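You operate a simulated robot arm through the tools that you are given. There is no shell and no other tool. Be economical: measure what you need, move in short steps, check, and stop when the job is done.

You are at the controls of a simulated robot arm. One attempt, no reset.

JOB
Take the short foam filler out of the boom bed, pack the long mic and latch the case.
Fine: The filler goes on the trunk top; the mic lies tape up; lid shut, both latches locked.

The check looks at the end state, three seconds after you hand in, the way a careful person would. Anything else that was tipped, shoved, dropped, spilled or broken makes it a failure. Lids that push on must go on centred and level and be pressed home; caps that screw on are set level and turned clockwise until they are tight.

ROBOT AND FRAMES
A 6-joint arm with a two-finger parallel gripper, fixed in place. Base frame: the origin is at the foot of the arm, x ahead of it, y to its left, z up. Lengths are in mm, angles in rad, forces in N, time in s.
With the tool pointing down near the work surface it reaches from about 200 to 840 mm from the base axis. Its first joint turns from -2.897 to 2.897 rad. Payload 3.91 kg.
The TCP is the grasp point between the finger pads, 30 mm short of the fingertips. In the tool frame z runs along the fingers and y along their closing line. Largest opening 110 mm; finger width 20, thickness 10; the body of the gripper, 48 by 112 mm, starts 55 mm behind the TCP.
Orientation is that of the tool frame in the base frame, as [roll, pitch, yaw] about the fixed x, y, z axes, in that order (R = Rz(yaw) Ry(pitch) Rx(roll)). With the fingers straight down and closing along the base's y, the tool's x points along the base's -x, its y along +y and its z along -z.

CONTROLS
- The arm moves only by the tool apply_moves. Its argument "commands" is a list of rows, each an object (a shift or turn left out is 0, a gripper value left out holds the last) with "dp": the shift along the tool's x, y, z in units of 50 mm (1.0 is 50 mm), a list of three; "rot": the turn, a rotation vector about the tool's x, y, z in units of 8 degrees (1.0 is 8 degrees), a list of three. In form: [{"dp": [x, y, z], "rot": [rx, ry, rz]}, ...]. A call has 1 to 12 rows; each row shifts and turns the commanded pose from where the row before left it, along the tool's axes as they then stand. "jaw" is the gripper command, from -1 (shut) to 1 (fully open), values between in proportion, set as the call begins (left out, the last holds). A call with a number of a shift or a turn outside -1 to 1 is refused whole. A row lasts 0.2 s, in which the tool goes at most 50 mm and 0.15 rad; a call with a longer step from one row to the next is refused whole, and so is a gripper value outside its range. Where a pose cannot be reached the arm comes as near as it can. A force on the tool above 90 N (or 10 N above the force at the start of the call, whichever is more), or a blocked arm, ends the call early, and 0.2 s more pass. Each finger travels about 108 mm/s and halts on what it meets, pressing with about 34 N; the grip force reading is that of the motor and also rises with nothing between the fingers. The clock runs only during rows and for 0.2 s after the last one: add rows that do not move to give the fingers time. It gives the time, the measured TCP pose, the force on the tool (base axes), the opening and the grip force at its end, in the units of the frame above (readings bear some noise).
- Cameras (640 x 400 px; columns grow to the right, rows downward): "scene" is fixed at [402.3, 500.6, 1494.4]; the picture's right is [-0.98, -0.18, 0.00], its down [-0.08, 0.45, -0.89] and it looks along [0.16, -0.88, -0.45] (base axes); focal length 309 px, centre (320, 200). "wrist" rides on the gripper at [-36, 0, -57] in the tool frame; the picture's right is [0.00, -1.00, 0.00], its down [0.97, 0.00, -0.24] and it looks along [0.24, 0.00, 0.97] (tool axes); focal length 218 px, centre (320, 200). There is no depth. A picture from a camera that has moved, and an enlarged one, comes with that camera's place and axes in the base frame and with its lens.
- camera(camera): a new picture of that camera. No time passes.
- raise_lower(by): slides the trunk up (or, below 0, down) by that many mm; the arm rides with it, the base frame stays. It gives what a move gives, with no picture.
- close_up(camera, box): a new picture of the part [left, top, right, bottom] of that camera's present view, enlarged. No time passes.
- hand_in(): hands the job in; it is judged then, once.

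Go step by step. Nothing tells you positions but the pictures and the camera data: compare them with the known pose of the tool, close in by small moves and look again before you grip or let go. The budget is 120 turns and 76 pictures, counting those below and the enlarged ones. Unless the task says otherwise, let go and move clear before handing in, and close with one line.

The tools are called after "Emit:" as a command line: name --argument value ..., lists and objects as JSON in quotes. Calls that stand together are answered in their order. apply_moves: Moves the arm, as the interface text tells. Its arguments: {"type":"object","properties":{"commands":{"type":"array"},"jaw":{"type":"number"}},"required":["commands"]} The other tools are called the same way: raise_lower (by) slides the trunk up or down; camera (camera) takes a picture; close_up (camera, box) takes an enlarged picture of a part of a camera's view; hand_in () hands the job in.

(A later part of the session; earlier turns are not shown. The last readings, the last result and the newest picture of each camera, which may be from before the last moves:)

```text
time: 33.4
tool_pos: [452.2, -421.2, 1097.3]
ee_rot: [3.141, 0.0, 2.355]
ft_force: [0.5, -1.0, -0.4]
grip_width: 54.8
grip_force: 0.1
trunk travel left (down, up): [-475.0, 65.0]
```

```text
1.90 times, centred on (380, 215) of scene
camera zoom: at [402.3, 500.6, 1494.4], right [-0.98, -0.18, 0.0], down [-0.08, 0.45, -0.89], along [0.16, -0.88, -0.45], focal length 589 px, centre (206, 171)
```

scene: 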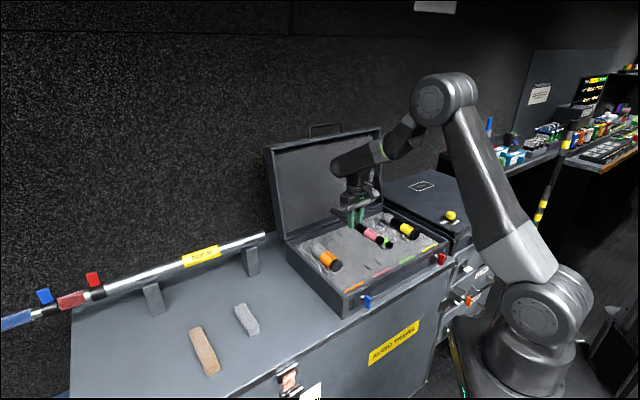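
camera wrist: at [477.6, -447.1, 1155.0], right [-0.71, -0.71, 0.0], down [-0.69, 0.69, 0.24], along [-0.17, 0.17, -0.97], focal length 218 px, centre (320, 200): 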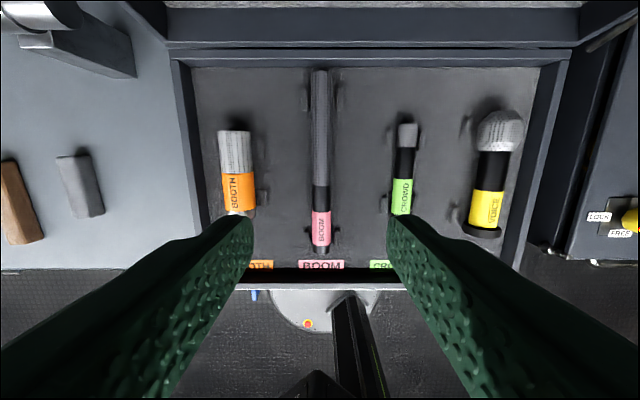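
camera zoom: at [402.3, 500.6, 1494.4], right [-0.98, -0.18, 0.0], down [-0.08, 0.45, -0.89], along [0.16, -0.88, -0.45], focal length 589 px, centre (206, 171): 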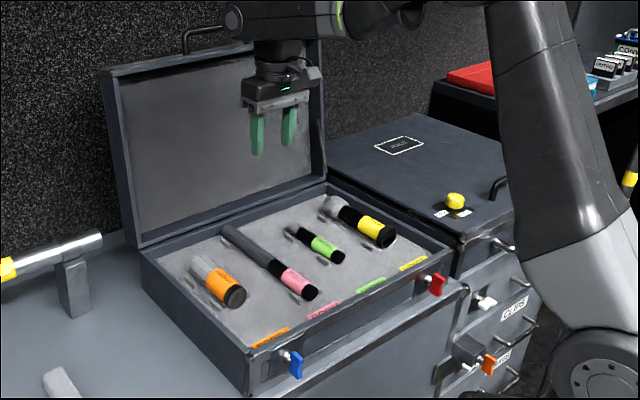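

The mic lies between its ribs. I'll verify the tape, and look at the lid edge and the latches.

Emit:
close_up --camera "wrist" --box '[250, 50, 400, 280]'

Emit:
close_up --camera "scene" --box '[350, 280, 390, 320]'

Emit:
close_up --camera "scene" --box '[420, 240, 460, 280]'

Emit:
close_up --camera "scene" --box '[255, 110, 395, 240]'

```text
1.74 times, centred on (325, 165) of wrist
camera zoom: at [477.6, -447.1, 1155.0], right [-0.71, -0.71, 0.0], down [-0.69, 0.69, 0.24], along [-0.17, 0.17, -0.97], focal length 380 px, centre (311, 261)
```

zoom: 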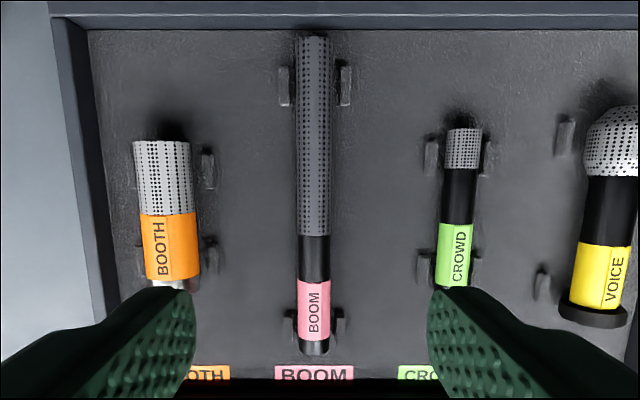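

```text
10.00 times, centred on (370, 300) of scene
camera zoom: at [402.3, 500.6, 1494.4], right [-0.98, -0.18, 0.0], down [-0.08, 0.45, -0.89], along [0.16, -0.88, -0.45], focal length 3091 px, centre (-180, -800)
```

zoom: 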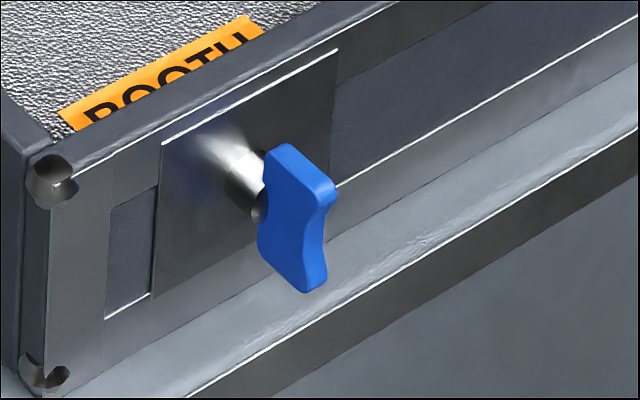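

```text
10.00 times, centred on (440, 260) of scene
camera zoom: at [402.3, 500.6, 1494.4], right [-0.98, -0.18, 0.0], down [-0.08, 0.45, -0.89], along [0.16, -0.88, -0.45], focal length 3091 px, centre (-880, -400)
```

zoom: 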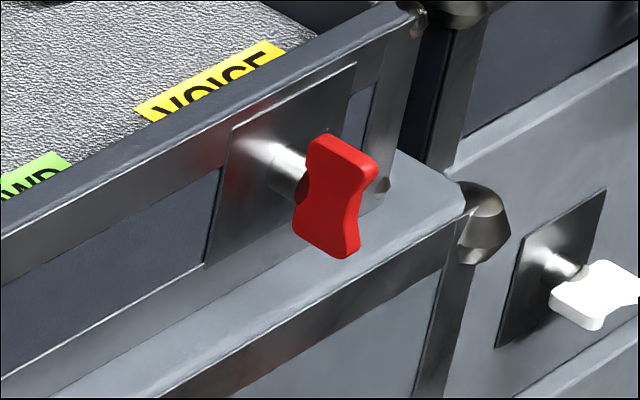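

```text
3.08 times, centred on (325, 175) of scene
camera zoom: at [402.3, 500.6, 1494.4], right [-0.98, -0.18, 0.0], down [-0.08, 0.45, -0.89], along [0.16, -0.88, -0.45], focal length 951 px, centre (305, 277)
```

zoom: 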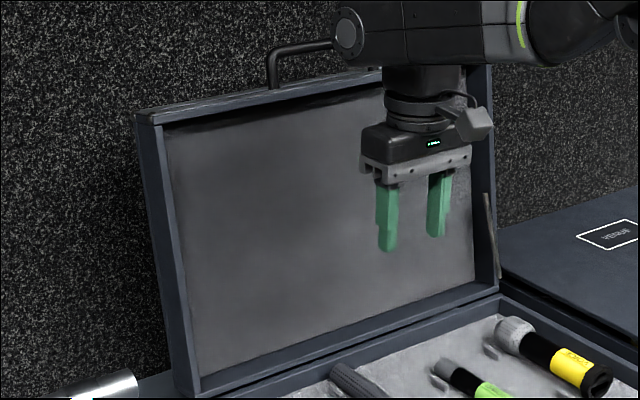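

The mic is in its bed, tape up. For the lid I plan to cage the carry handle on its upper edge and swing it down. I'll rise and turn 90° to view the handle, and look at the knob convention on the neighbouring cabinet.

Emit:
close_up --camera "scene" --box '[430, 190, 520, 320]'

Emit:
apply_moves --commands '[{"dp": [0, 0, -0.8], "rot": [0, 0, -1]}, {"dp": [0, 0, -0.8], "rot": [0, 0, -1]}, {"dp": [0, 0, -0.8], "rot": [0, 0, -1]}, {"dp": [0, 0, -0.8], "rot": [0, 0, -1]}, {"dp": [0, 0, -0.8], "rot": [0, 0, -1]}, {"dp": [0, 0, -0.8], "rot": [0, 0, -1]}, {"dp": [0, 0, -0.8], "rot": [0, 0, -1]}, {"dp": [0, 0, 0], "rot": [0, 0, -1]}, {"rot": [0, 0, -1]}, {"rot": [0, 0, -1]}, {"rot": [0, 0, -1]}, {"rot": [0, 0, -0.25]}]'

Emit:
camera --camera "wrist"

Emit:
camera --camera "scene"

```text
3.08 times, centred on (475, 255) of scene
camera zoom: at [402.3, 500.6, 1494.4], right [-0.98, -0.18, 0.0], down [-0.08, 0.45, -0.89], along [0.16, -0.88, -0.45], focal length 951 px, centre (-157, 31)
```

zoom: 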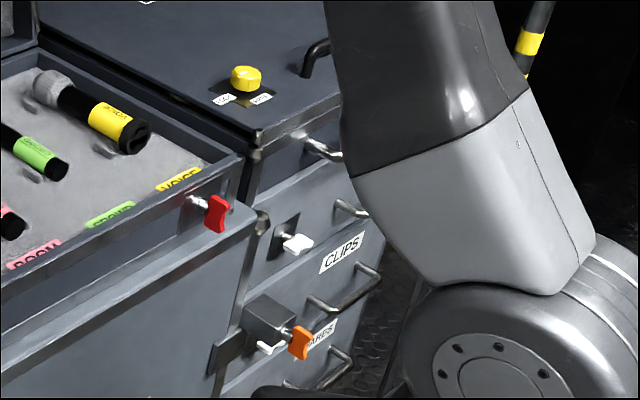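

```text
time: 36.0
tool_pos: [438.5, -409.4, 1344.1]
ee_rot: [-3.138, -0.001, -2.355]
ft_force: [0.3, 0.2, -1.0]
grip_width: 55.0
grip_force: 0.0
out of reach, approached as far as the arm can: row 6, 7
trunk travel left (down, up): [-475.0, 65.0]
```

```text
29 pictures are left
camera wrist: at [464.4, -384.3, 1401.3], right [0.71, -0.71, 0.0], down [-0.69, -0.69, 0.24], along [-0.17, -0.17, -0.97], focal length 218 px, centre (320, 200)
```

wrist: 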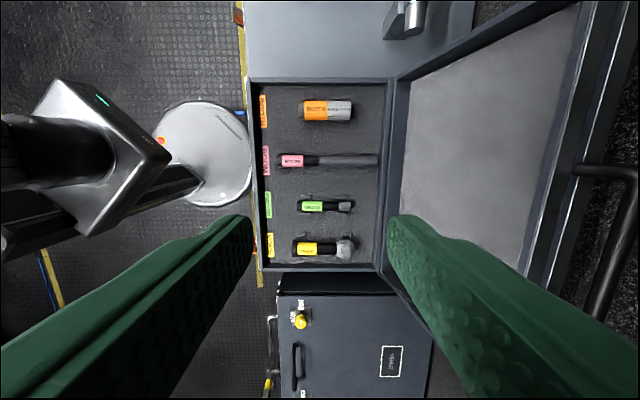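

```text
28 pictures are left
```

scene: 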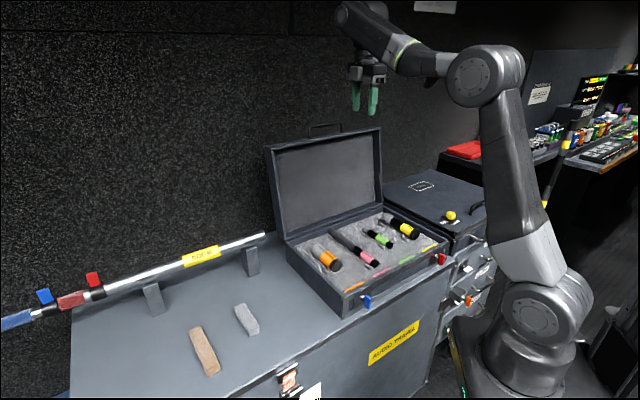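

The latches are butterfly knobs on the front; their wings stand vertical now. First the lid: I'll raise the trunk for reach and tilt the tool outward 50° to cage the handle bar, which is near d≈853, z≈1228.

Emit:
raise_lower --by 60

Emit:
apply_moves --commands '[{"rot": [1, 0, 0]}, {"rot": [1, 0, 0]}, {"rot": [1, 0, 0]}, {"rot": [1, 0, 0]}, {"rot": [1, 0, 0]}, {"rot": [1, 0, 0]}, {"rot": [0.25, 0, 0]}, {}, {}]'

```text
time: 37.0
tool_pos: [439.5, -408.3, 1403.6]
ee_rot: [-3.138, 0.002, -2.355]
ft_force: [-0.3, -0.1, 0.6]
grip_width: 55.0
grip_force: 0.0
trunk travel left (down, up): [-535.0, 5.0]
```

```text
time: 39.0
tool_pos: [437.3, -409.7, 1403.8]
ee_rot: [-2.265, 0.0, -2.357]
ft_force: [0.0, -0.8, 0.6]
grip_width: 55.0
grip_force: 0.1
trunk travel left (down, up): [-535.0, 5.0]
```

Emit:
apply_moves --commands '[{"dp": [0.19, -0.116, 0.76]}, {"dp": [0.19, -0.116, 0.76]}, {"dp": [0.19, -0.116, 0.76]}, {"dp": [0.19, -0.116, 0.76]}, {"dp": [0.19, -0.116, 0.76]}, {}]'

Emit:
camera --camera "wrist"

Emit:
close_up --camera "scene" --box '[260, 50, 420, 200]'

```text
time: 40.4
tool_pos: [520.4, -560.4, 1306.9]
ee_rot: [-2.264, -0.001, -2.357]
ft_force: [-1.1, 0.0, 0.2]
grip_width: 55.0
grip_force: 0.1
trunk travel left (down, up): [-535.0, 5.0]
```

```text
27 pictures are left
camera wrist: at [514.5, -503.9, 1342.4], right [0.45, -0.45, 0.77], down [-0.82, -0.56, 0.15], along [0.36, -0.7, -0.62], focal length 218 px, centre (320, 200)
```

wrist: 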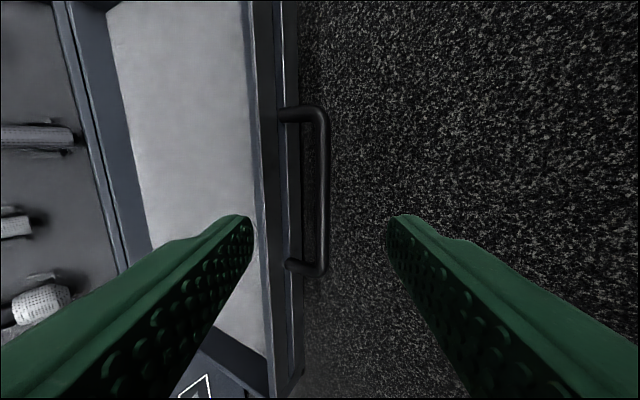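

```text
2.67 times, centred on (340, 125) of scene
camera zoom: at [402.3, 500.6, 1494.4], right [-0.98, -0.18, 0.0], down [-0.08, 0.45, -0.89], along [0.16, -0.88, -0.45], focal length 824 px, centre (267, 400)
```

zoom: 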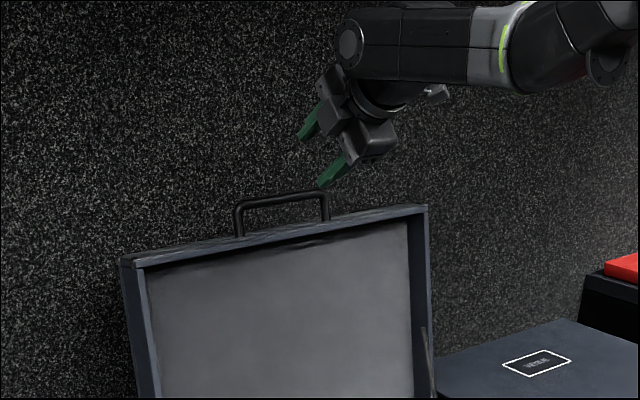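

The handle bar is centred in view, about 119 mm beyond the TCP. I'll narrow the jaws and advance along the tool axis until the bar sits between the fingers.

Emit:
apply_moves --commands '[{"dp": [0, -0.03, 0.4]}, {"dp": [0, 0, 0.5]}, {"dp": [0, 0, 0.5]}, {"dp": [0, 0, 0.3]}, {"dp": [0, 0, 0.3]}, {}]' --jaw -0.27

Emit:
camera --camera "wrist"

Emit:
close_up --camera "scene" --box '[280, 80, 380, 170]'

```text
time: 41.8
tool_pos: [575.5, -616.1, 1245.7]
ee_rot: [-2.265, 0.001, -2.357]
ft_force: [-0.2, -0.1, 0.5]
grip_width: 40.3
grip_force: 0.0
trunk travel left (down, up): [-535.0, 5.0]
```

```text
25 pictures are left
camera wrist: at [569.9, -561.3, 1280.7], right [0.45, -0.45, 0.77], down [-0.82, -0.56, 0.15], along [0.36, -0.7, -0.62], focal length 218 px, centre (320, 200)
```

wrist: 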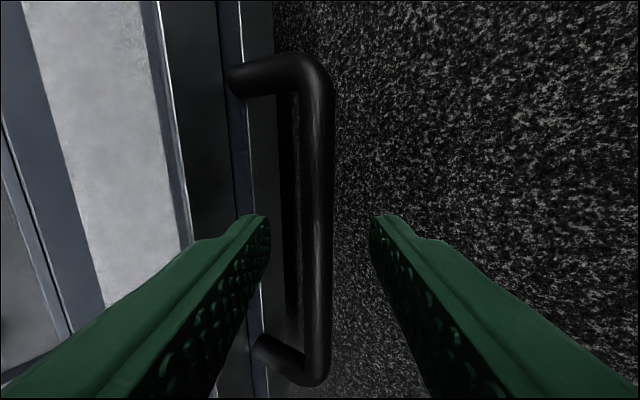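

```text
4.44 times, centred on (330, 125) of scene
camera zoom: at [402.3, 500.6, 1494.4], right [-0.98, -0.18, 0.0], down [-0.08, 0.45, -0.89], along [0.16, -0.88, -0.45], focal length 1374 px, centre (276, 533)
```

zoom: 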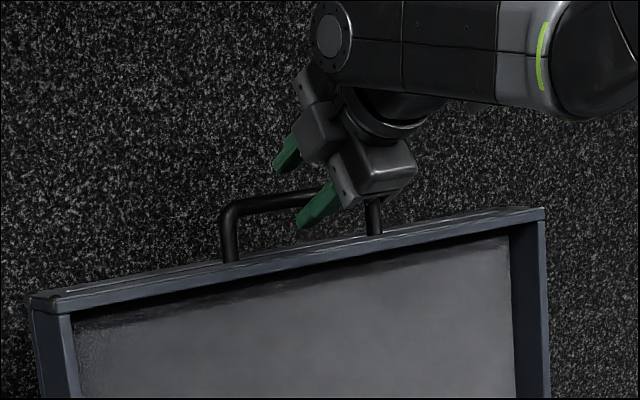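

The bar is about 26 mm past the TCP, right at the fingertips. I'll advance 9 mm more, then narrow the jaws into a loose cage.

Emit:
apply_moves --commands '[{"dp": [0.06, 0, 0.18]}, {}]'

Emit:
apply_moves --commands '[{}, {}, {}]' --jaw -0.66

Emit:
camera --camera "wrist"

```text
time: 42.4
tool_pos: [579.4, -623.2, 1239.0]
ee_rot: [-2.266, 0.001, -2.357]
ft_force: [-0.5, 0.6, -0.8]
grip_width: 40.4
grip_force: 0.0
trunk travel left (down, up): [-535.0, 5.0]
```

```text
time: 43.2
tool_pos: [578.7, -624.0, 1238.7]
ee_rot: [-2.267, 0.002, -2.356]
ft_force: [-0.1, 0.0, -0.7]
grip_width: 19.0
grip_force: 0.1
trunk travel left (down, up): [-535.0, 5.0]
```

```text
23 pictures are left
camera wrist: at [573.8, -568.3, 1275.0], right [0.45, -0.45, 0.77], down [-0.82, -0.56, 0.15], along [0.36, -0.7, -0.62], focal length 218 px, centre (320, 200)
```

wrist: 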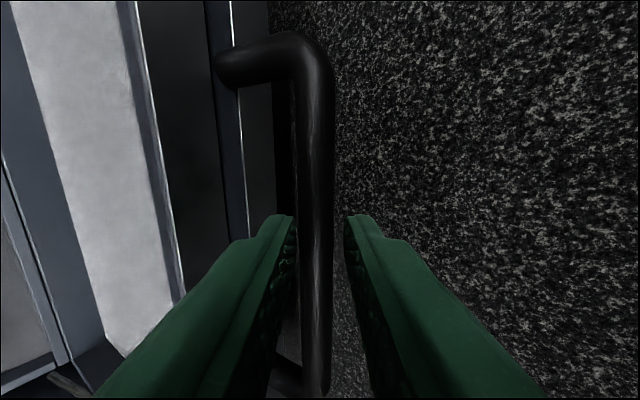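

The bar is caged. I'll grip it and start the lid's arc around the hinge (about d 757, z 850, radius ≈393) with a small first step.

Emit:
apply_moves --commands '[{}, {}]' --jaw -1

Emit:
apply_moves --commands '[{"dp": [0, 0.089, -0.174]}, {"dp": [0, 0.089, -0.174]}, {"dp": [0, 0.089, -0.174]}, {"dp": [0, 0.089, -0.174]}]'

Emit:
close_up --camera "scene" --box '[255, 80, 415, 240]'

```text
time: 43.8
tool_pos: [578.9, -622.4, 1237.5]
ee_rot: [-2.269, -0.001, -2.357]
ft_force: [-8.4, 9.4, -13.4]
grip_width: 13.5
grip_force: 45.6
trunk travel left (down, up): [-535.0, 5.0]
```

```text
time: 44.8
tool_pos: [550.2, -596.2, 1245.6]
ee_rot: [-2.265, 0.0, -2.359]
ft_force: [-3.9, -7.0, -4.6]
grip_width: 13.8
grip_force: 45.0
trunk travel left (down, up): [-535.0, 5.0]
```

```text
2.50 times, centred on (335, 160) of scene
camera zoom: at [402.3, 500.6, 1494.4], right [-0.98, -0.18, 0.0], down [-0.08, 0.45, -0.89], along [0.16, -0.88, -0.45], focal length 773 px, centre (282, 300)
```

zoom: 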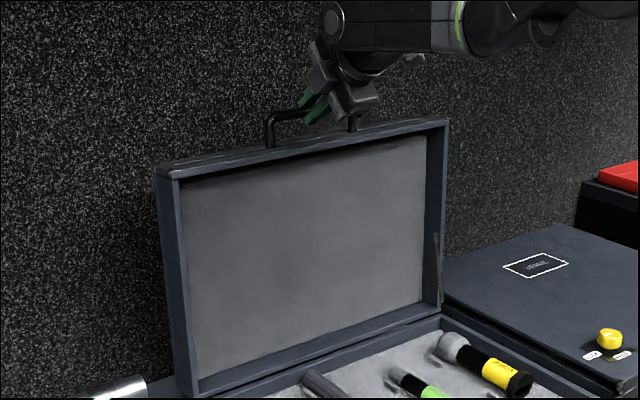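

The lid follows. Continuing the arc.

Emit:
apply_moves --commands '[{"dp": [0, 0.183, -0.29]}, {"dp": [0, 0.183, -0.29]}, {"dp": [0, 0.207, -0.272]}, {"dp": [0, 0.207, -0.272]}, {"dp": [0, 0.23, -0.253]}, {"dp": [0, 0.23, -0.253]}]'

Emit:
close_up --camera "wrist" --box '[160, 0, 480, 400]'

```text
time: 46.2
tool_pos: [479.6, -523.6, 1249.9]
ee_rot: [-2.267, 0.002, -2.355]
ft_force: [-7.3, -10.3, -5.6]
grip_width: 13.8
grip_force: 45.1
trunk travel left (down, up): [-535.0, 5.0]
```

```text
1.00 times, centred on (320, 200) of wrist
camera zoom: at [473.8, -468.0, 1285.3], right [0.45, -0.46, 0.77], down [-0.82, -0.56, 0.15], along [0.36, -0.7, -0.62], focal length 218 px, centre (320, 200)
```

zoom: 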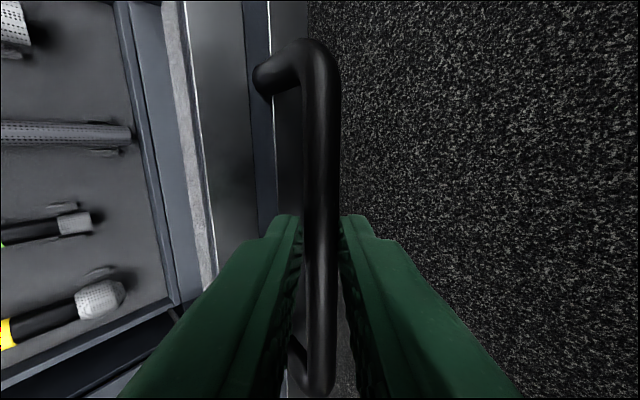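

Holding well. I'll carry on down to about 60°.

Emit:
apply_moves --commands '[{"dp": [0, 0.252, -0.232]}, {"dp": [0, 0.252, -0.232]}, {"dp": [0, 0.271, -0.209]}, {"dp": [0, 0.271, -0.209]}, {"dp": [0, 0.288, -0.185]}, {"dp": [0, 0.288, -0.185]}]'

Emit:
apply_moves --commands '[{"dp": [0, 0.303, -0.159]}, {"dp": [0, 0.303, -0.159]}, {"dp": [0, 0.316, -0.132]}, {"dp": [0, 0.316, -0.132]}]'

Emit:
camera --camera "scene"

```text
time: 47.6
tool_pos: [408.0, -454.1, 1225.7]
ee_rot: [-2.268, 0.001, -2.356]
ft_force: [-8.9, -13.3, -4.8]
grip_width: 13.6
grip_force: 45.5
trunk travel left (down, up): [-535.0, 5.0]
```

```text
time: 48.6
tool_pos: [363.6, -407.5, 1195.9]
ee_rot: [-2.267, 0.002, -2.354]
ft_force: [-8.6, -13.8, -3.9]
grip_width: 13.7
grip_force: 44.7
trunk travel left (down, up): [-535.0, 5.0]
```

```text
20 pictures are left
```

scene: 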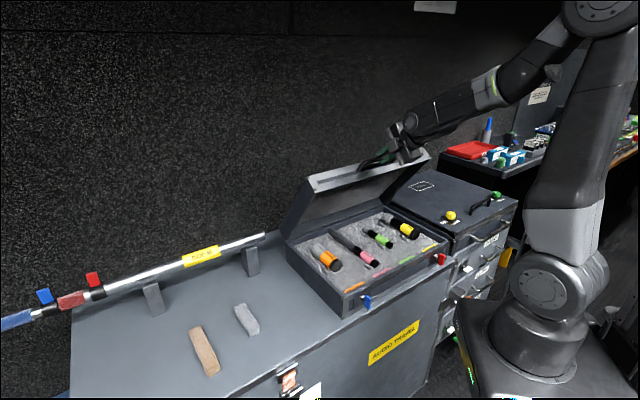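

Halfway down. Continuing to about 30°.

Emit:
apply_moves --commands '[{"dp": [0, 0.326, -0.104]}, {"dp": [0, 0.326, -0.104]}, {"dp": [0, 0.335, -0.075]}, {"dp": [0, 0.335, -0.075]}, {"dp": [0, 0.339, -0.046]}, {"dp": [0, 0.339, -0.046]}]'

Emit:
apply_moves --commands '[{"dp": [0, 0.341, -0.016]}, {"dp": [0, 0.341, -0.016]}, {"dp": [0, 0.343, 0.014]}, {"dp": [0, 0.343, 0.014]}, {"dp": [0, 0.34, 0.044]}, {"dp": [0, 0.34, 0.044]}]'

Emit:
camera --camera "scene"

```text
time: 50.0
tool_pos: [307.4, -348.5, 1135.0]
ee_rot: [-2.264, -0.001, -2.356]
ft_force: [0.1, 0.4, -0.7]
grip_width: 0.2
grip_force: 37.6
trunk travel left (down, up): [-535.0, 5.0]
```

```text
time: 51.4
tool_pos: [273.2, -300.3, 1107.8]
ee_rot: [-2.271, 0.0, -2.357]
ft_force: [0.6, -0.1, -0.3]
grip_width: 0.0
grip_force: 37.7
out of reach, approached as far as the arm can: row 3, 4, 5, 6
trunk travel left (down, up): [-535.0, 5.0]
```

```text
19 pictures are left
```

scene: 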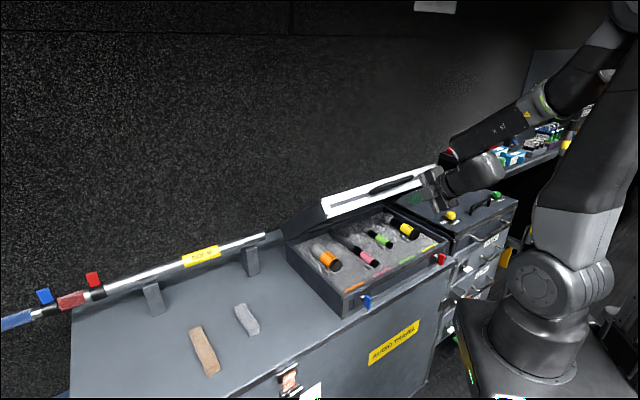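

The bar slipped out where the arm ran short of reach, but the lid stays put at roughly 40°. I'll retreat upward, point the tool down and press the lid shut from above.

Emit:
apply_moves --commands '[{"dp": [0, -0.58, -0.49]}, {"dp": [0, -0.58, -0.49]}, {"dp": [0, -0.58, -0.49]}, {"dp": [0, -0.58, -0.49]}, {"dp": [0, -0.58, -0.49]}, {}]'

Emit:
close_up --camera "scene" --box '[260, 140, 500, 320]'

```text
time: 52.8
tool_pos: [272.5, -300.3, 1298.5]
ee_rot: [-2.264, 0.0, -2.356]
ft_force: [0.4, -0.7, -0.8]
grip_width: 0.2
grip_force: 37.9
out of reach, approached as far as the arm can: row 1
trunk travel left (down, up): [-535.0, 5.0]
```

```text
2.22 times, centred on (380, 230) of scene
camera zoom: at [402.3, 500.6, 1494.4], right [-0.98, -0.18, 0.0], down [-0.08, 0.45, -0.89], along [0.16, -0.88, -0.45], focal length 687 px, centre (187, 133)
```

zoom: 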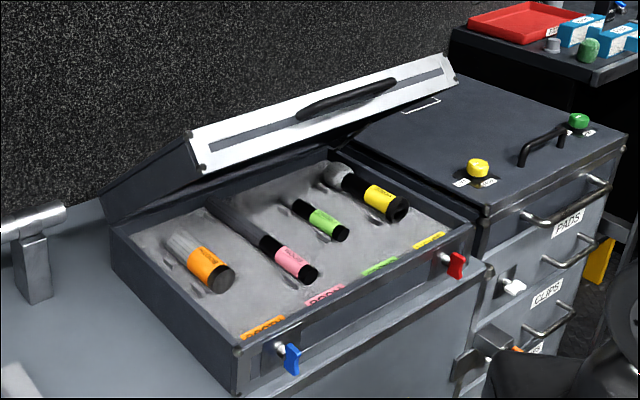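

The lid rests near 40°, with its outer front edge at d≈548, z≈1112. I'll straighten the tool and move over the lid's centre line.

Emit:
apply_moves --commands '[{"rot": [-1, 0, 0]}, {"rot": [-1, 0, 0]}, {"rot": [-1, 0, 0]}, {"rot": [-1, 0, 0]}, {"rot": [-1, 0, 0]}, {"rot": [-1, 0, 0]}, {"rot": [-0.25, 0, 0]}, {"dp": [0.08, -0.85, 0]}, {"dp": [0.08, -0.85, 0]}, {"dp": [0.08, -0.9, 0.1]}, {"dp": [0.08, -0.9, 0.1]}, {}]'

Emit:
apply_moves --commands '[{"dp": [0, 0, 0.8]}, {"dp": [0, 0, 0.8]}, {"dp": [0, 0, 0.8]}, {}]'

Emit:
close_up --camera "scene" --box '[260, 90, 500, 290]'

```text
time: 55.4
tool_pos: [386.4, -435.7, 1291.9]
ee_rot: [-3.138, 0.0, -2.356]
ft_force: [-0.1, 0.1, 0.4]
grip_width: 0.1
grip_force: 37.5
trunk travel left (down, up): [-535.0, 5.0]
```

```text
time: 56.4
tool_pos: [384.9, -436.2, 1168.6]
ee_rot: [-3.139, 0.001, -2.356]
ft_force: [-0.2, -0.5, 0.2]
grip_width: 0.0
grip_force: 37.5
trunk travel left (down, up): [-535.0, 5.0]
```

```text
2.00 times, centred on (380, 190) of scene
camera zoom: at [402.3, 500.6, 1494.4], right [-0.98, -0.18, 0.0], down [-0.08, 0.45, -0.89], along [0.16, -0.88, -0.45], focal length 618 px, centre (200, 220)
```

zoom: 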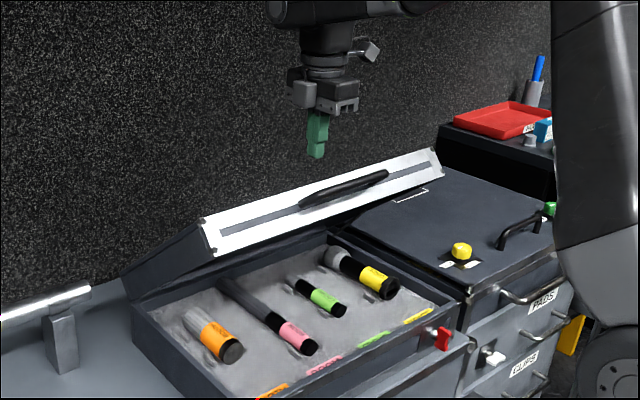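

The fingertips are above the lid. I'll descend onto it and push it down slowly.

Emit:
apply_moves --commands '[{"dp": [0, 0, 0.4]}, {"dp": [0, 0, 0.4]}, {"dp": [0, 0, 0.4]}, {"dp": [0, 0, 0.4]}, {"dp": [0, 0, 0.4]}, {}]'

Emit:
apply_moves --commands '[{"dp": [0, 0, 0.3]}, {"dp": [0, 0, 0.3]}, {"dp": [0, 0, 0.3]}, {"dp": [0, 0, 0.3]}, {"dp": [0, 0, 0.3]}, {}]'

Emit:
close_up --camera "scene" --box '[260, 120, 500, 320]'

```text
time: 57.8
tool_pos: [385.3, -438.1, 1067.8]
ee_rot: [-3.138, 0.0, -2.356]
ft_force: [-0.5, -0.2, -0.8]
grip_width: 0.0
grip_force: 37.6
trunk travel left (down, up): [-535.0, 5.0]
```

```text
time: 59.2
tool_pos: [386.8, -437.5, 996.0]
ee_rot: [-3.137, 0.002, -2.355]
ft_force: [-0.8, 0.5, 0.3]
grip_width: 0.0
grip_force: 37.7
trunk travel left (down, up): [-535.0, 5.0]
```

```text
2.00 times, centred on (380, 220) of scene
camera zoom: at [402.3, 500.6, 1494.4], right [-0.98, -0.18, 0.0], down [-0.08, 0.45, -0.89], along [0.16, -0.88, -0.45], focal length 618 px, centre (200, 160)
```

zoom: 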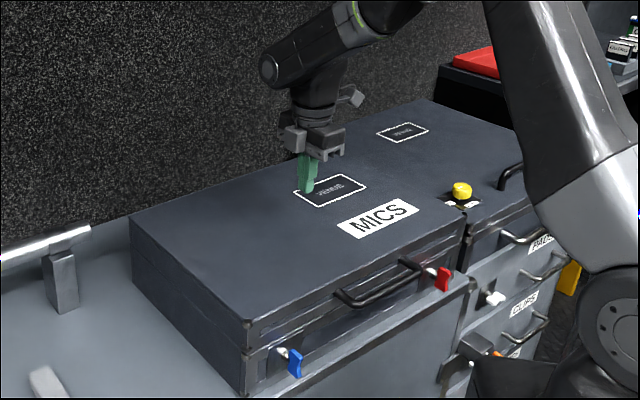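

The lid appears to have come down. I'll go on to touch and press it home gently.

Emit:
apply_moves --commands '[{"dp": [0, 0.4, 0.3]}, {"dp": [0, 0.4, 0.3]}, {"dp": [0, 0.4, 0.2]}, {"dp": [0, 0.4, 0.1]}, {"dp": [0, 0, 0.1]}, {"dp": [0, 0, 0.1]}, {"dp": [0, 0, 0.1]}, {"dp": [0, 0, 0.1]}]'

Emit:
close_up --camera "scene" --box '[330, 240, 470, 330]'

```text
time: 61.1
tool_pos: [329.3, -379.0, 940.3]
ee_rot: [-3.119, -0.005, -2.357]
ft_force: [-12.3, 16.1, 54.8]
grip_width: 0.0
grip_force: 38.2
trunk travel left (down, up): [-535.0, 5.0]
stopped in row 8: the force on the tool passed its limit (the readings are from after the stop); the commanded pose is now the measured one
```

```text
4.44 times, centred on (400, 285) of scene
camera zoom: at [402.3, 500.6, 1494.4], right [-0.98, -0.18, 0.0], down [-0.08, 0.45, -0.89], along [0.16, -0.88, -0.45], focal length 1374 px, centre (-36, -178)
```

zoom: 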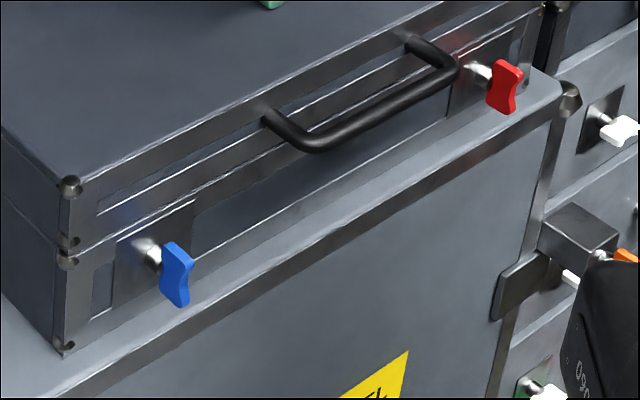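

The lid sits flush. Next are the latches: I'll lift, turn the tool back, and move over the blue knob (about e=137, d=405) for a look.

Emit:
apply_moves --commands '[{"dp": [0, 0, -0.4], "rot": [-0.16, 0, 0]}, {"dp": [0, 0, -0.6], "rot": [0, 0, 0.9]}, {"dp": [0, 0, -0.6], "rot": [0, 0, 0.9]}, {"rot": [0, 0, 0.95]}, {"rot": [0, 0, 0.95]}, {"rot": [0, 0, 0.95]}, {"rot": [0, 0, 0.95]}, {"rot": [0, 0, 0.95]}, {"rot": [0, 0, 0.95]}, {"rot": [0, 0, 0.95]}, {"rot": [0, 0, 0.95]}, {"rot": [0, 0, 0.95]}]' --jaw -0.4

Emit:
apply_moves --commands '[{"rot": [0, 0, 0.9]}, {"dp": [0.48, 0.86, 0]}, {"dp": [0.48, 0.86, 0]}, {"dp": [0.48, 0.86, 0]}, {"dp": [0.48, 0.86, 0]}, {}]'

Emit:
camera --camera "wrist"

```text
time: 63.7
tool_pos: [333.8, -384.2, 1014.4]
ee_rot: [-3.138, -0.004, 2.481]
ft_force: [-0.5, 0.4, 1.3]
grip_width: 32.9
grip_force: 0.2
trunk travel left (down, up): [-535.0, 5.0]
```

```text
time: 65.1
tool_pos: [383.6, -194.5, 1013.4]
ee_rot: [-3.139, -0.004, 2.357]
ft_force: [0.2, 0.3, -0.6]
grip_width: 33.3
grip_force: 0.0
trunk travel left (down, up): [-535.0, 5.0]
```

```text
14 pictures are left
camera wrist: at [409.9, -220.3, 1070.5], right [-0.71, -0.71, 0.0], down [-0.69, 0.69, 0.25], along [-0.17, 0.17, -0.97], focal length 218 px, centre (320, 200)
```

wrist: 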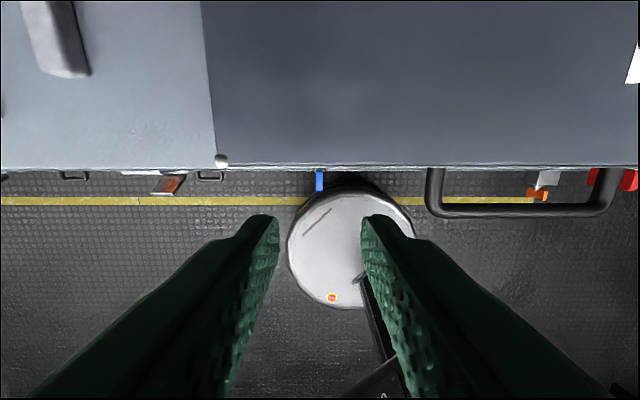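

The blue knob's wing is a thin vertical plate at e≈134–139, d≈407, z≈820. Tilting the tool outward keeps the gripper and camera clear of the lid. To avoid folding the arm too tightly, I'll lift the tool and lower the trunk by the same amount, then tilt.

Emit:
apply_moves --commands '[{"dp": [0, 0, -1]}, {"dp": [0, 0, -1]}, {"dp": [0, 0, -1]}, {"dp": [0, 0, -1]}, {"dp": [0, 0, -1]}, {"dp": [0, 0, -1]}, {}]'

Emit:
raise_lower --by -300

Emit:
apply_moves --commands '[{"rot": [0, -0.9, 0]}, {"rot": [0, -0.9, 0]}, {"rot": [0, -0.9, 0]}, {"rot": [0, -0.9, 0]}, {"rot": [0, -0.9, 0]}, {}]'

```text
time: 66.7
tool_pos: [389.3, -193.1, 1311.8]
ee_rot: [3.141, -0.006, 2.358]
ft_force: [-0.8, -0.3, -0.1]
grip_width: 33.0
grip_force: 0.1
trunk travel left (down, up): [-535.0, 5.0]
```

```text
time: 69.7
tool_pos: [389.6, -192.2, 1010.8]
ee_rot: [-3.141, -0.005, 2.358]
ft_force: [-0.8, -0.5, -0.1]
grip_width: 33.2
grip_force: 0.1
trunk travel left (down, up): [-235.0, 305.0]
```

```text
time: 71.1
tool_pos: [388.5, -192.4, 1012.0]
ee_rot: [-3.14, 0.623, 2.359]
ft_force: [-0.9, -0.3, 0.3]
grip_width: 33.2
grip_force: 0.0
trunk travel left (down, up): [-235.0, 305.0]
```

Tilted 36° and reachable. With the fingers closed, I'll come down beside the blue wing on its left (+e) side and check.

Emit:
apply_moves --commands '[{"dp": [0.55, 0.127, 0.523]}, {"dp": [0.55, 0.127, 0.523]}, {"dp": [0.55, 0.127, 0.523]}, {}]' --jaw -1

Emit:
camera --camera "wrist"

```text
time: 72.1
tool_pos: [387.3, -168.7, 897.1]
ee_rot: [-3.14, 0.623, 2.357]
ft_force: [0.5, -0.3, -0.9]
grip_width: 0.0
grip_force: 34.2
trunk travel left (down, up): [-235.0, 305.0]
```

```text
13 pictures are left
camera wrist: at [384.0, -166.0, 963.9], right [-0.71, -0.71, 0.0], down [-0.66, 0.66, -0.37], along [0.26, -0.26, -0.93], focal length 218 px, centre (320, 200)
```

wrist: 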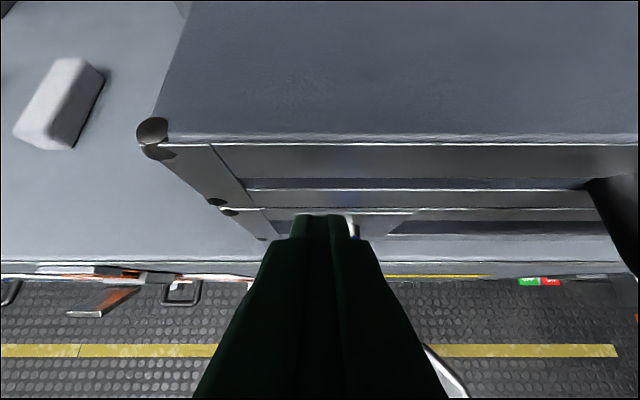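

The wing shows just right of the fingers, at e≈134. I'll go down beside it.

Emit:
apply_moves --commands '[{"dp": [0.28, 0, 0.33]}, {"dp": [0.28, 0, 0.33]}, {}]'

Emit:
close_up --camera "scene" --box '[335, 255, 425, 320]'

```text
time: 72.9
tool_pos: [386.1, -163.7, 855.0]
ee_rot: [-3.14, 0.622, 2.357]
ft_force: [0.6, 0.1, 0.3]
grip_width: 0.0
grip_force: 33.6
trunk travel left (down, up): [-235.0, 305.0]
```

```text
6.15 times, centred on (380, 288) of scene
camera zoom: at [402.3, 500.6, 1494.4], right [-0.98, -0.18, 0.0], down [-0.08, 0.45, -0.89], along [0.16, -0.88, -0.45], focal length 1902 px, centre (-49, -338)
```

zoom: 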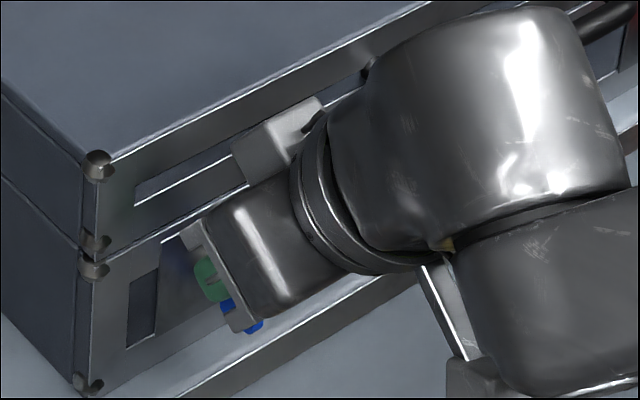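

Beside the wing. I'll push it sideways, clockwise as seen from the front, in small steps.

Emit:
apply_moves --commands '[{"dp": [0, -0.12, 0]}, {"dp": [0, -0.12, 0]}, {"dp": [0, -0.12, 0]}, {"dp": [0, -0.12, 0]}, {"dp": [0, -0.12, 0]}, {}]'

Emit:
close_up --camera "wrist" --box '[240, 140, 440, 290]'

```text
time: 74.3
tool_pos: [363.6, -184.1, 856.9]
ee_rot: [-3.14, 0.623, 2.355]
ft_force: [-0.5, -1.1, 1.8]
grip_width: 0.0
grip_force: 34.1
trunk travel left (down, up): [-235.0, 305.0]
```

```text
2.67 times, centred on (340, 215) of wrist
camera zoom: at [360.6, -182.5, 923.1], right [-0.71, -0.71, 0.0], down [-0.66, 0.66, -0.37], along [0.26, -0.26, -0.93], focal length 582 px, centre (267, 160)
```

zoom: 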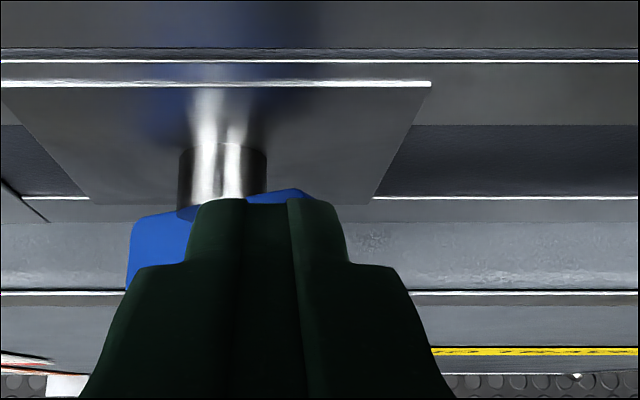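

The wing has turned most of the way. I'll lift over its right half and press it down to horizontal.

Emit:
apply_moves --commands '[{"dp": [-0.23, 0, -0.33]}, {"dp": [0, -0.2, 0]}, {"dp": [0.12, 0, 0.16]}, {"dp": [0.06, 0, 0.08]}, {"dp": [0.05, 0, 0.07]}, {}]'

Emit:
close_up --camera "wrist" --box '[240, 140, 440, 290]'

```text
time: 75.7
tool_pos: [356.8, -189.5, 856.4]
ee_rot: [-3.14, 0.622, 2.358]
ft_force: [0.1, -0.3, -0.6]
grip_width: 0.2
grip_force: 34.0
trunk travel left (down, up): [-235.0, 305.0]
```

```text
2.67 times, centred on (340, 215) of wrist
camera zoom: at [353.6, -188.2, 923.6], right [-0.71, -0.71, 0.0], down [-0.66, 0.66, -0.37], along [0.26, -0.26, -0.93], focal length 582 px, centre (267, 160)
```

zoom: 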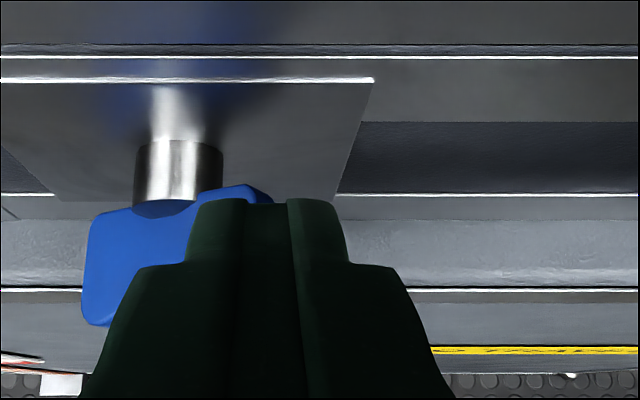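

About 15° remain. I'll press down further in small steps.

Emit:
apply_moves --commands '[{"dp": [0.035, 0, 0.049]}, {"dp": [0.035, 0, 0.049]}, {"dp": [0.023, 0, 0.032]}, {}]'

Emit:
close_up --camera "wrist" --box '[240, 140, 440, 290]'

```text
time: 76.7
tool_pos: [355.3, -188.1, 847.8]
ee_rot: [-3.14, 0.624, 2.359]
ft_force: [0.3, -1.2, 0.1]
grip_width: 0.1
grip_force: 33.7
trunk travel left (down, up): [-235.0, 305.0]
```

```text
2.67 times, centred on (340, 215) of wrist
camera zoom: at [353.0, -187.5, 915.5], right [-0.71, -0.71, 0.0], down [-0.66, 0.66, -0.37], along [0.26, -0.26, -0.93], focal length 582 px, centre (267, 160)
```

zoom: 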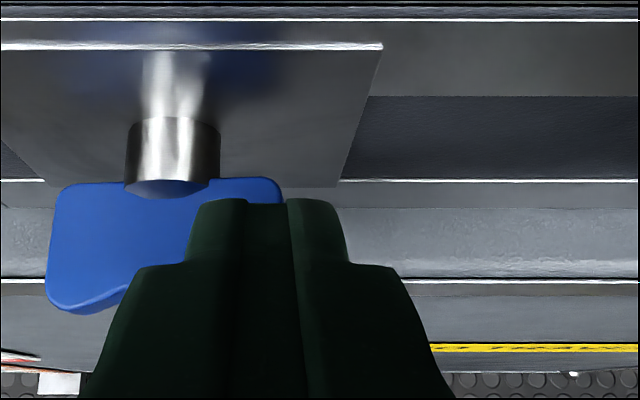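

Nearly horizontal. I'll press 2–3 mm more and watch for a stop.

Emit:
apply_moves --commands '[{"dp": [0.014, 0, 0.02]}, {}]'

Emit:
apply_moves --commands '[{"dp": [0.014, 0, 0.02]}, {}]'

```text
time: 77.3
tool_pos: [355.9, -190.2, 847.6]
ee_rot: [3.141, 0.623, 2.358]
ft_force: [-0.2, -0.7, 2.1]
grip_width: 0.0
grip_force: 33.6
trunk travel left (down, up): [-235.0, 305.0]
```

```text
time: 77.9
tool_pos: [355.5, -189.9, 845.7]
ee_rot: [-3.141, 0.623, 2.358]
ft_force: [0.4, -1.0, 3.7]
grip_width: 0.1
grip_force: 34.5
trunk travel left (down, up): [-235.0, 305.0]
```

Emit:
apply_moves --commands '[{"dp": [0.014, 0, 0.02]}, {}]'

Emit:
apply_moves --commands '[{"dp": [0.014, 0, 0.02]}, {}]'

Emit:
close_up --camera "wrist" --box '[240, 140, 440, 290]'

```text
time: 78.5
tool_pos: [354.9, -190.2, 845.4]
ee_rot: [-3.141, 0.625, 2.358]
ft_force: [-1.3, 1.9, 12.0]
grip_width: 0.2
grip_force: 33.7
trunk travel left (down, up): [-235.0, 305.0]
```

```text
time: 79.1
tool_pos: [356.3, -188.8, 844.4]
ee_rot: [-3.141, 0.625, 2.359]
ft_force: [-3.1, 0.9, 26.9]
grip_width: 0.0
grip_force: 34.4
trunk travel left (down, up): [-235.0, 305.0]
```

```text
2.67 times, centred on (340, 215) of wrist
camera zoom: at [352.6, -187.0, 913.2], right [-0.71, -0.71, 0.0], down [-0.66, 0.65, -0.38], along [0.27, -0.27, -0.93], focal length 582 px, centre (267, 160)
```

zoom: 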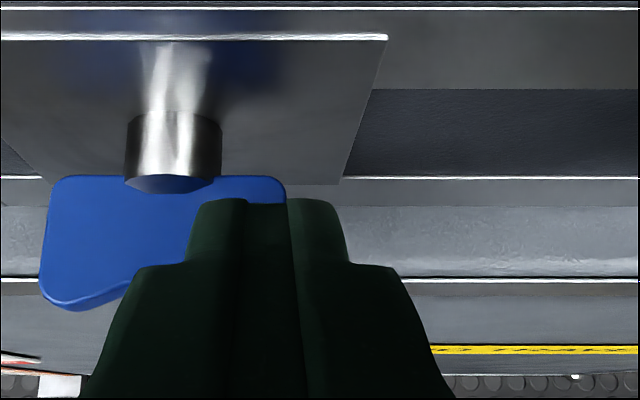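

The blue latch hit a firm stop exactly horizontal, so it is locked. I'll lift clear and move over to the red one at e≈-207.

Emit:
apply_moves --commands '[{"dp": [-0.447, 0, -0.623]}, {"dp": [-0.447, 0, -0.623]}, {"dp": [-0.447, 0, -0.623]}, {"dp": [0, -0.866, 0]}, {"dp": [0, -0.866, 0]}, {"dp": [0, -0.866, 0]}, {"dp": [0, -0.866, 0]}, {"dp": [0, -0.866, 0]}, {"dp": [0, -0.866, 0]}, {"dp": [0, -0.866, 0]}, {}]'

Emit:
camera --camera "wrist"

```text
time: 81.5
tool_pos: [142.1, -404.8, 960.7]
ee_rot: [-3.141, 0.623, 2.358]
ft_force: [0.8, -1.5, 0.2]
grip_width: 0.1
grip_force: 34.0
trunk travel left (down, up): [-235.0, 305.0]
```

```text
7 pictures are left
camera wrist: at [138.8, -402.5, 1027.4], right [-0.71, -0.71, 0.0], down [-0.66, 0.66, -0.37], along [0.26, -0.26, -0.93], focal length 218 px, centre (320, 200)
```

wrist: 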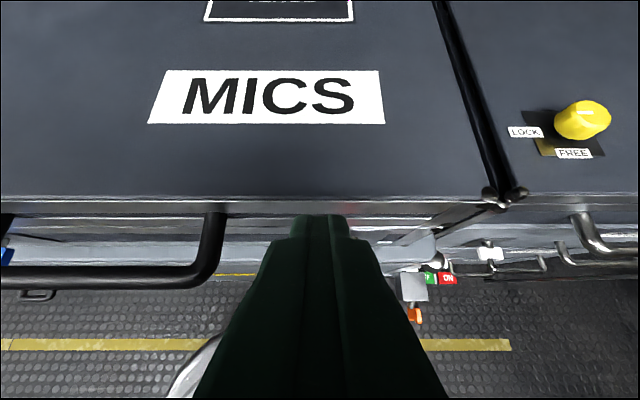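

The red wing is hidden by the fingers. I'll descend to just above wing height and check.

Emit:
apply_moves --commands '[{"dp": [0.33, 0, 0.5]}, {"dp": [0.33, 0, 0.5]}, {"dp": [0.33, 0, 0.5]}, {}]'

Emit:
close_up --camera "wrist" --box '[240, 140, 440, 290]'

```text
time: 82.5
tool_pos: [145.3, -408.9, 871.2]
ee_rot: [-3.14, 0.624, 2.358]
ft_force: [-0.5, 0.3, -0.5]
grip_width: 0.0
grip_force: 34.1
trunk travel left (down, up): [-235.0, 305.0]
```

```text
2.67 times, centred on (340, 215) of wrist
camera zoom: at [141.7, -404.7, 938.1], right [-0.71, -0.71, 0.0], down [-0.66, 0.66, -0.37], along [0.26, -0.26, -0.93], focal length 582 px, centre (267, 160)
```

zoom: 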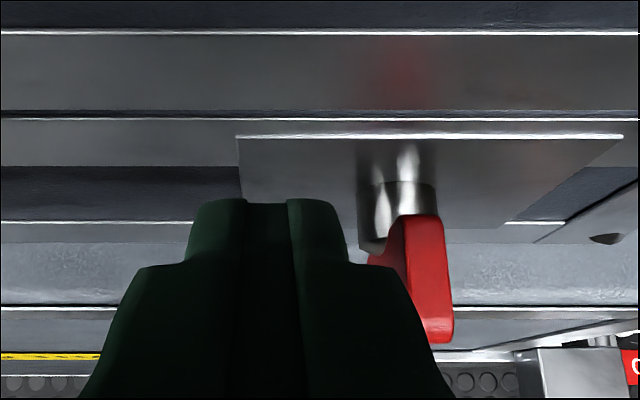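

The red wing is at e≈-213, upright, with clearance. I'll descend and push it clockwise as before, then lift over and press it down.

Emit:
apply_moves --commands '[{"dp": [0.235, 0, 0.225]}, {}, {"dp": [0, -0.14, 0]}, {"dp": [0, -0.14, 0]}, {"dp": [0, -0.14, 0]}, {"dp": [0, -0.14, 0]}, {"dp": [0, -0.14, 0]}, {}]'

Emit:
apply_moves --commands '[{"dp": [-0.23, 0, -0.33]}, {"dp": [0, -0.19, 0]}, {"dp": [0.12, 0, 0.16]}, {"dp": [0.06, 0, 0.08]}, {"dp": [0.05, 0, 0.07]}, {}]'

Emit:
close_up --camera "wrist" --box '[240, 140, 440, 290]'

```text
time: 84.3
tool_pos: [117.2, -429.9, 854.5]
ee_rot: [-3.138, 0.624, 2.359]
ft_force: [1.5, 0.9, 0.0]
grip_width: 0.1
grip_force: 34.4
trunk travel left (down, up): [-235.0, 305.0]
```

```text
time: 85.7
tool_pos: [111.3, -436.3, 854.6]
ee_rot: [-3.139, 0.623, 2.357]
ft_force: [-1.1, 0.6, 2.8]
grip_width: 0.2
grip_force: 33.8
trunk travel left (down, up): [-235.0, 305.0]
```

```text
2.67 times, centred on (340, 215) of wrist
camera zoom: at [107.9, -433.7, 921.8], right [-0.71, -0.71, 0.0], down [-0.66, 0.66, -0.37], along [0.26, -0.26, -0.93], focal length 582 px, centre (267, 160)
```

zoom: 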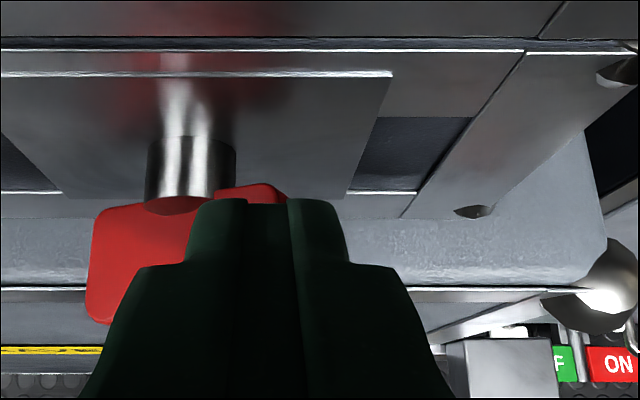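

Red turned the same way. I'll press on until the same stop.

Emit:
apply_moves --commands '[{"dp": [0.035, 0, 0.049]}, {"dp": [0.03, 0, 0.04]}, {}]'

Emit:
apply_moves --commands '[{"dp": [0.02, 0, 0.028]}, {}]'

Emit:
apply_moves --commands '[{"dp": [0.014, 0, 0.02]}, {}]'

Emit:
apply_moves --commands '[{"dp": [0.014, 0, 0.02]}, {}]'

```text
time: 86.5
tool_pos: [111.1, -435.9, 848.9]
ee_rot: [-3.14, 0.624, 2.358]
ft_force: [-0.7, 0.0, 1.5]
grip_width: 0.2
grip_force: 33.9
trunk travel left (down, up): [-235.0, 305.0]
```

```text
time: 87.1
tool_pos: [110.6, -436.7, 847.8]
ee_rot: [-3.14, 0.622, 2.358]
ft_force: [1.0, -0.9, 4.7]
grip_width: 0.0
grip_force: 34.2
trunk travel left (down, up): [-235.0, 305.0]
```

```text
time: 87.7
tool_pos: [110.9, -435.7, 846.2]
ee_rot: [-3.141, 0.624, 2.359]
ft_force: [-0.3, -1.4, 4.3]
grip_width: 0.0
grip_force: 34.2
trunk travel left (down, up): [-235.0, 305.0]
```

```text
time: 88.3
tool_pos: [110.8, -435.4, 846.0]
ee_rot: [-3.141, 0.625, 2.359]
ft_force: [-2.7, 2.7, 8.8]
grip_width: 0.0
grip_force: 33.8
trunk travel left (down, up): [-235.0, 305.0]
```

Emit:
apply_moves --commands '[{"dp": [0.014, 0, 0.02]}, {}]'

Emit:
apply_moves --commands '[{"dp": [0.008, 0, 0.012]}, {}]'

Emit:
close_up --camera "wrist" --box '[240, 140, 440, 290]'

```text
time: 88.9
tool_pos: [110.3, -435.5, 846.1]
ee_rot: [-3.139, 0.625, 2.358]
ft_force: [-1.9, 2.6, 14.7]
grip_width: 0.1
grip_force: 34.3
trunk travel left (down, up): [-235.0, 305.0]
```

```text
time: 89.5
tool_pos: [110.5, -435.6, 845.8]
ee_rot: [-3.137, 0.629, 2.359]
ft_force: [-0.8, 0.1, 27.0]
grip_width: 0.1
grip_force: 34.0
trunk travel left (down, up): [-235.0, 305.0]
```

```text
2.67 times, centred on (340, 215) of wrist
camera zoom: at [107.8, -433.1, 913.2], right [-0.71, -0.71, 0.0], down [-0.66, 0.65, -0.37], along [0.26, -0.27, -0.93], focal length 582 px, centre (267, 160)
```

zoom: 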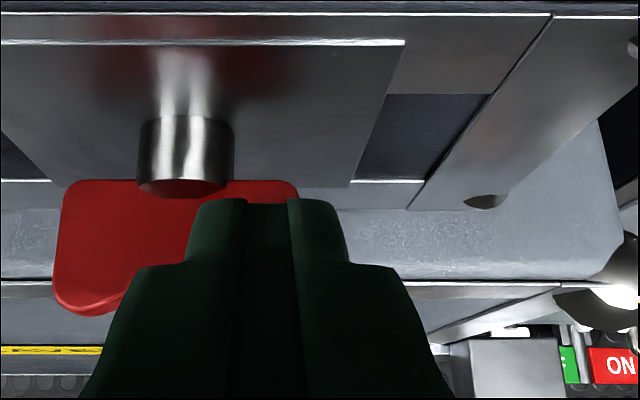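

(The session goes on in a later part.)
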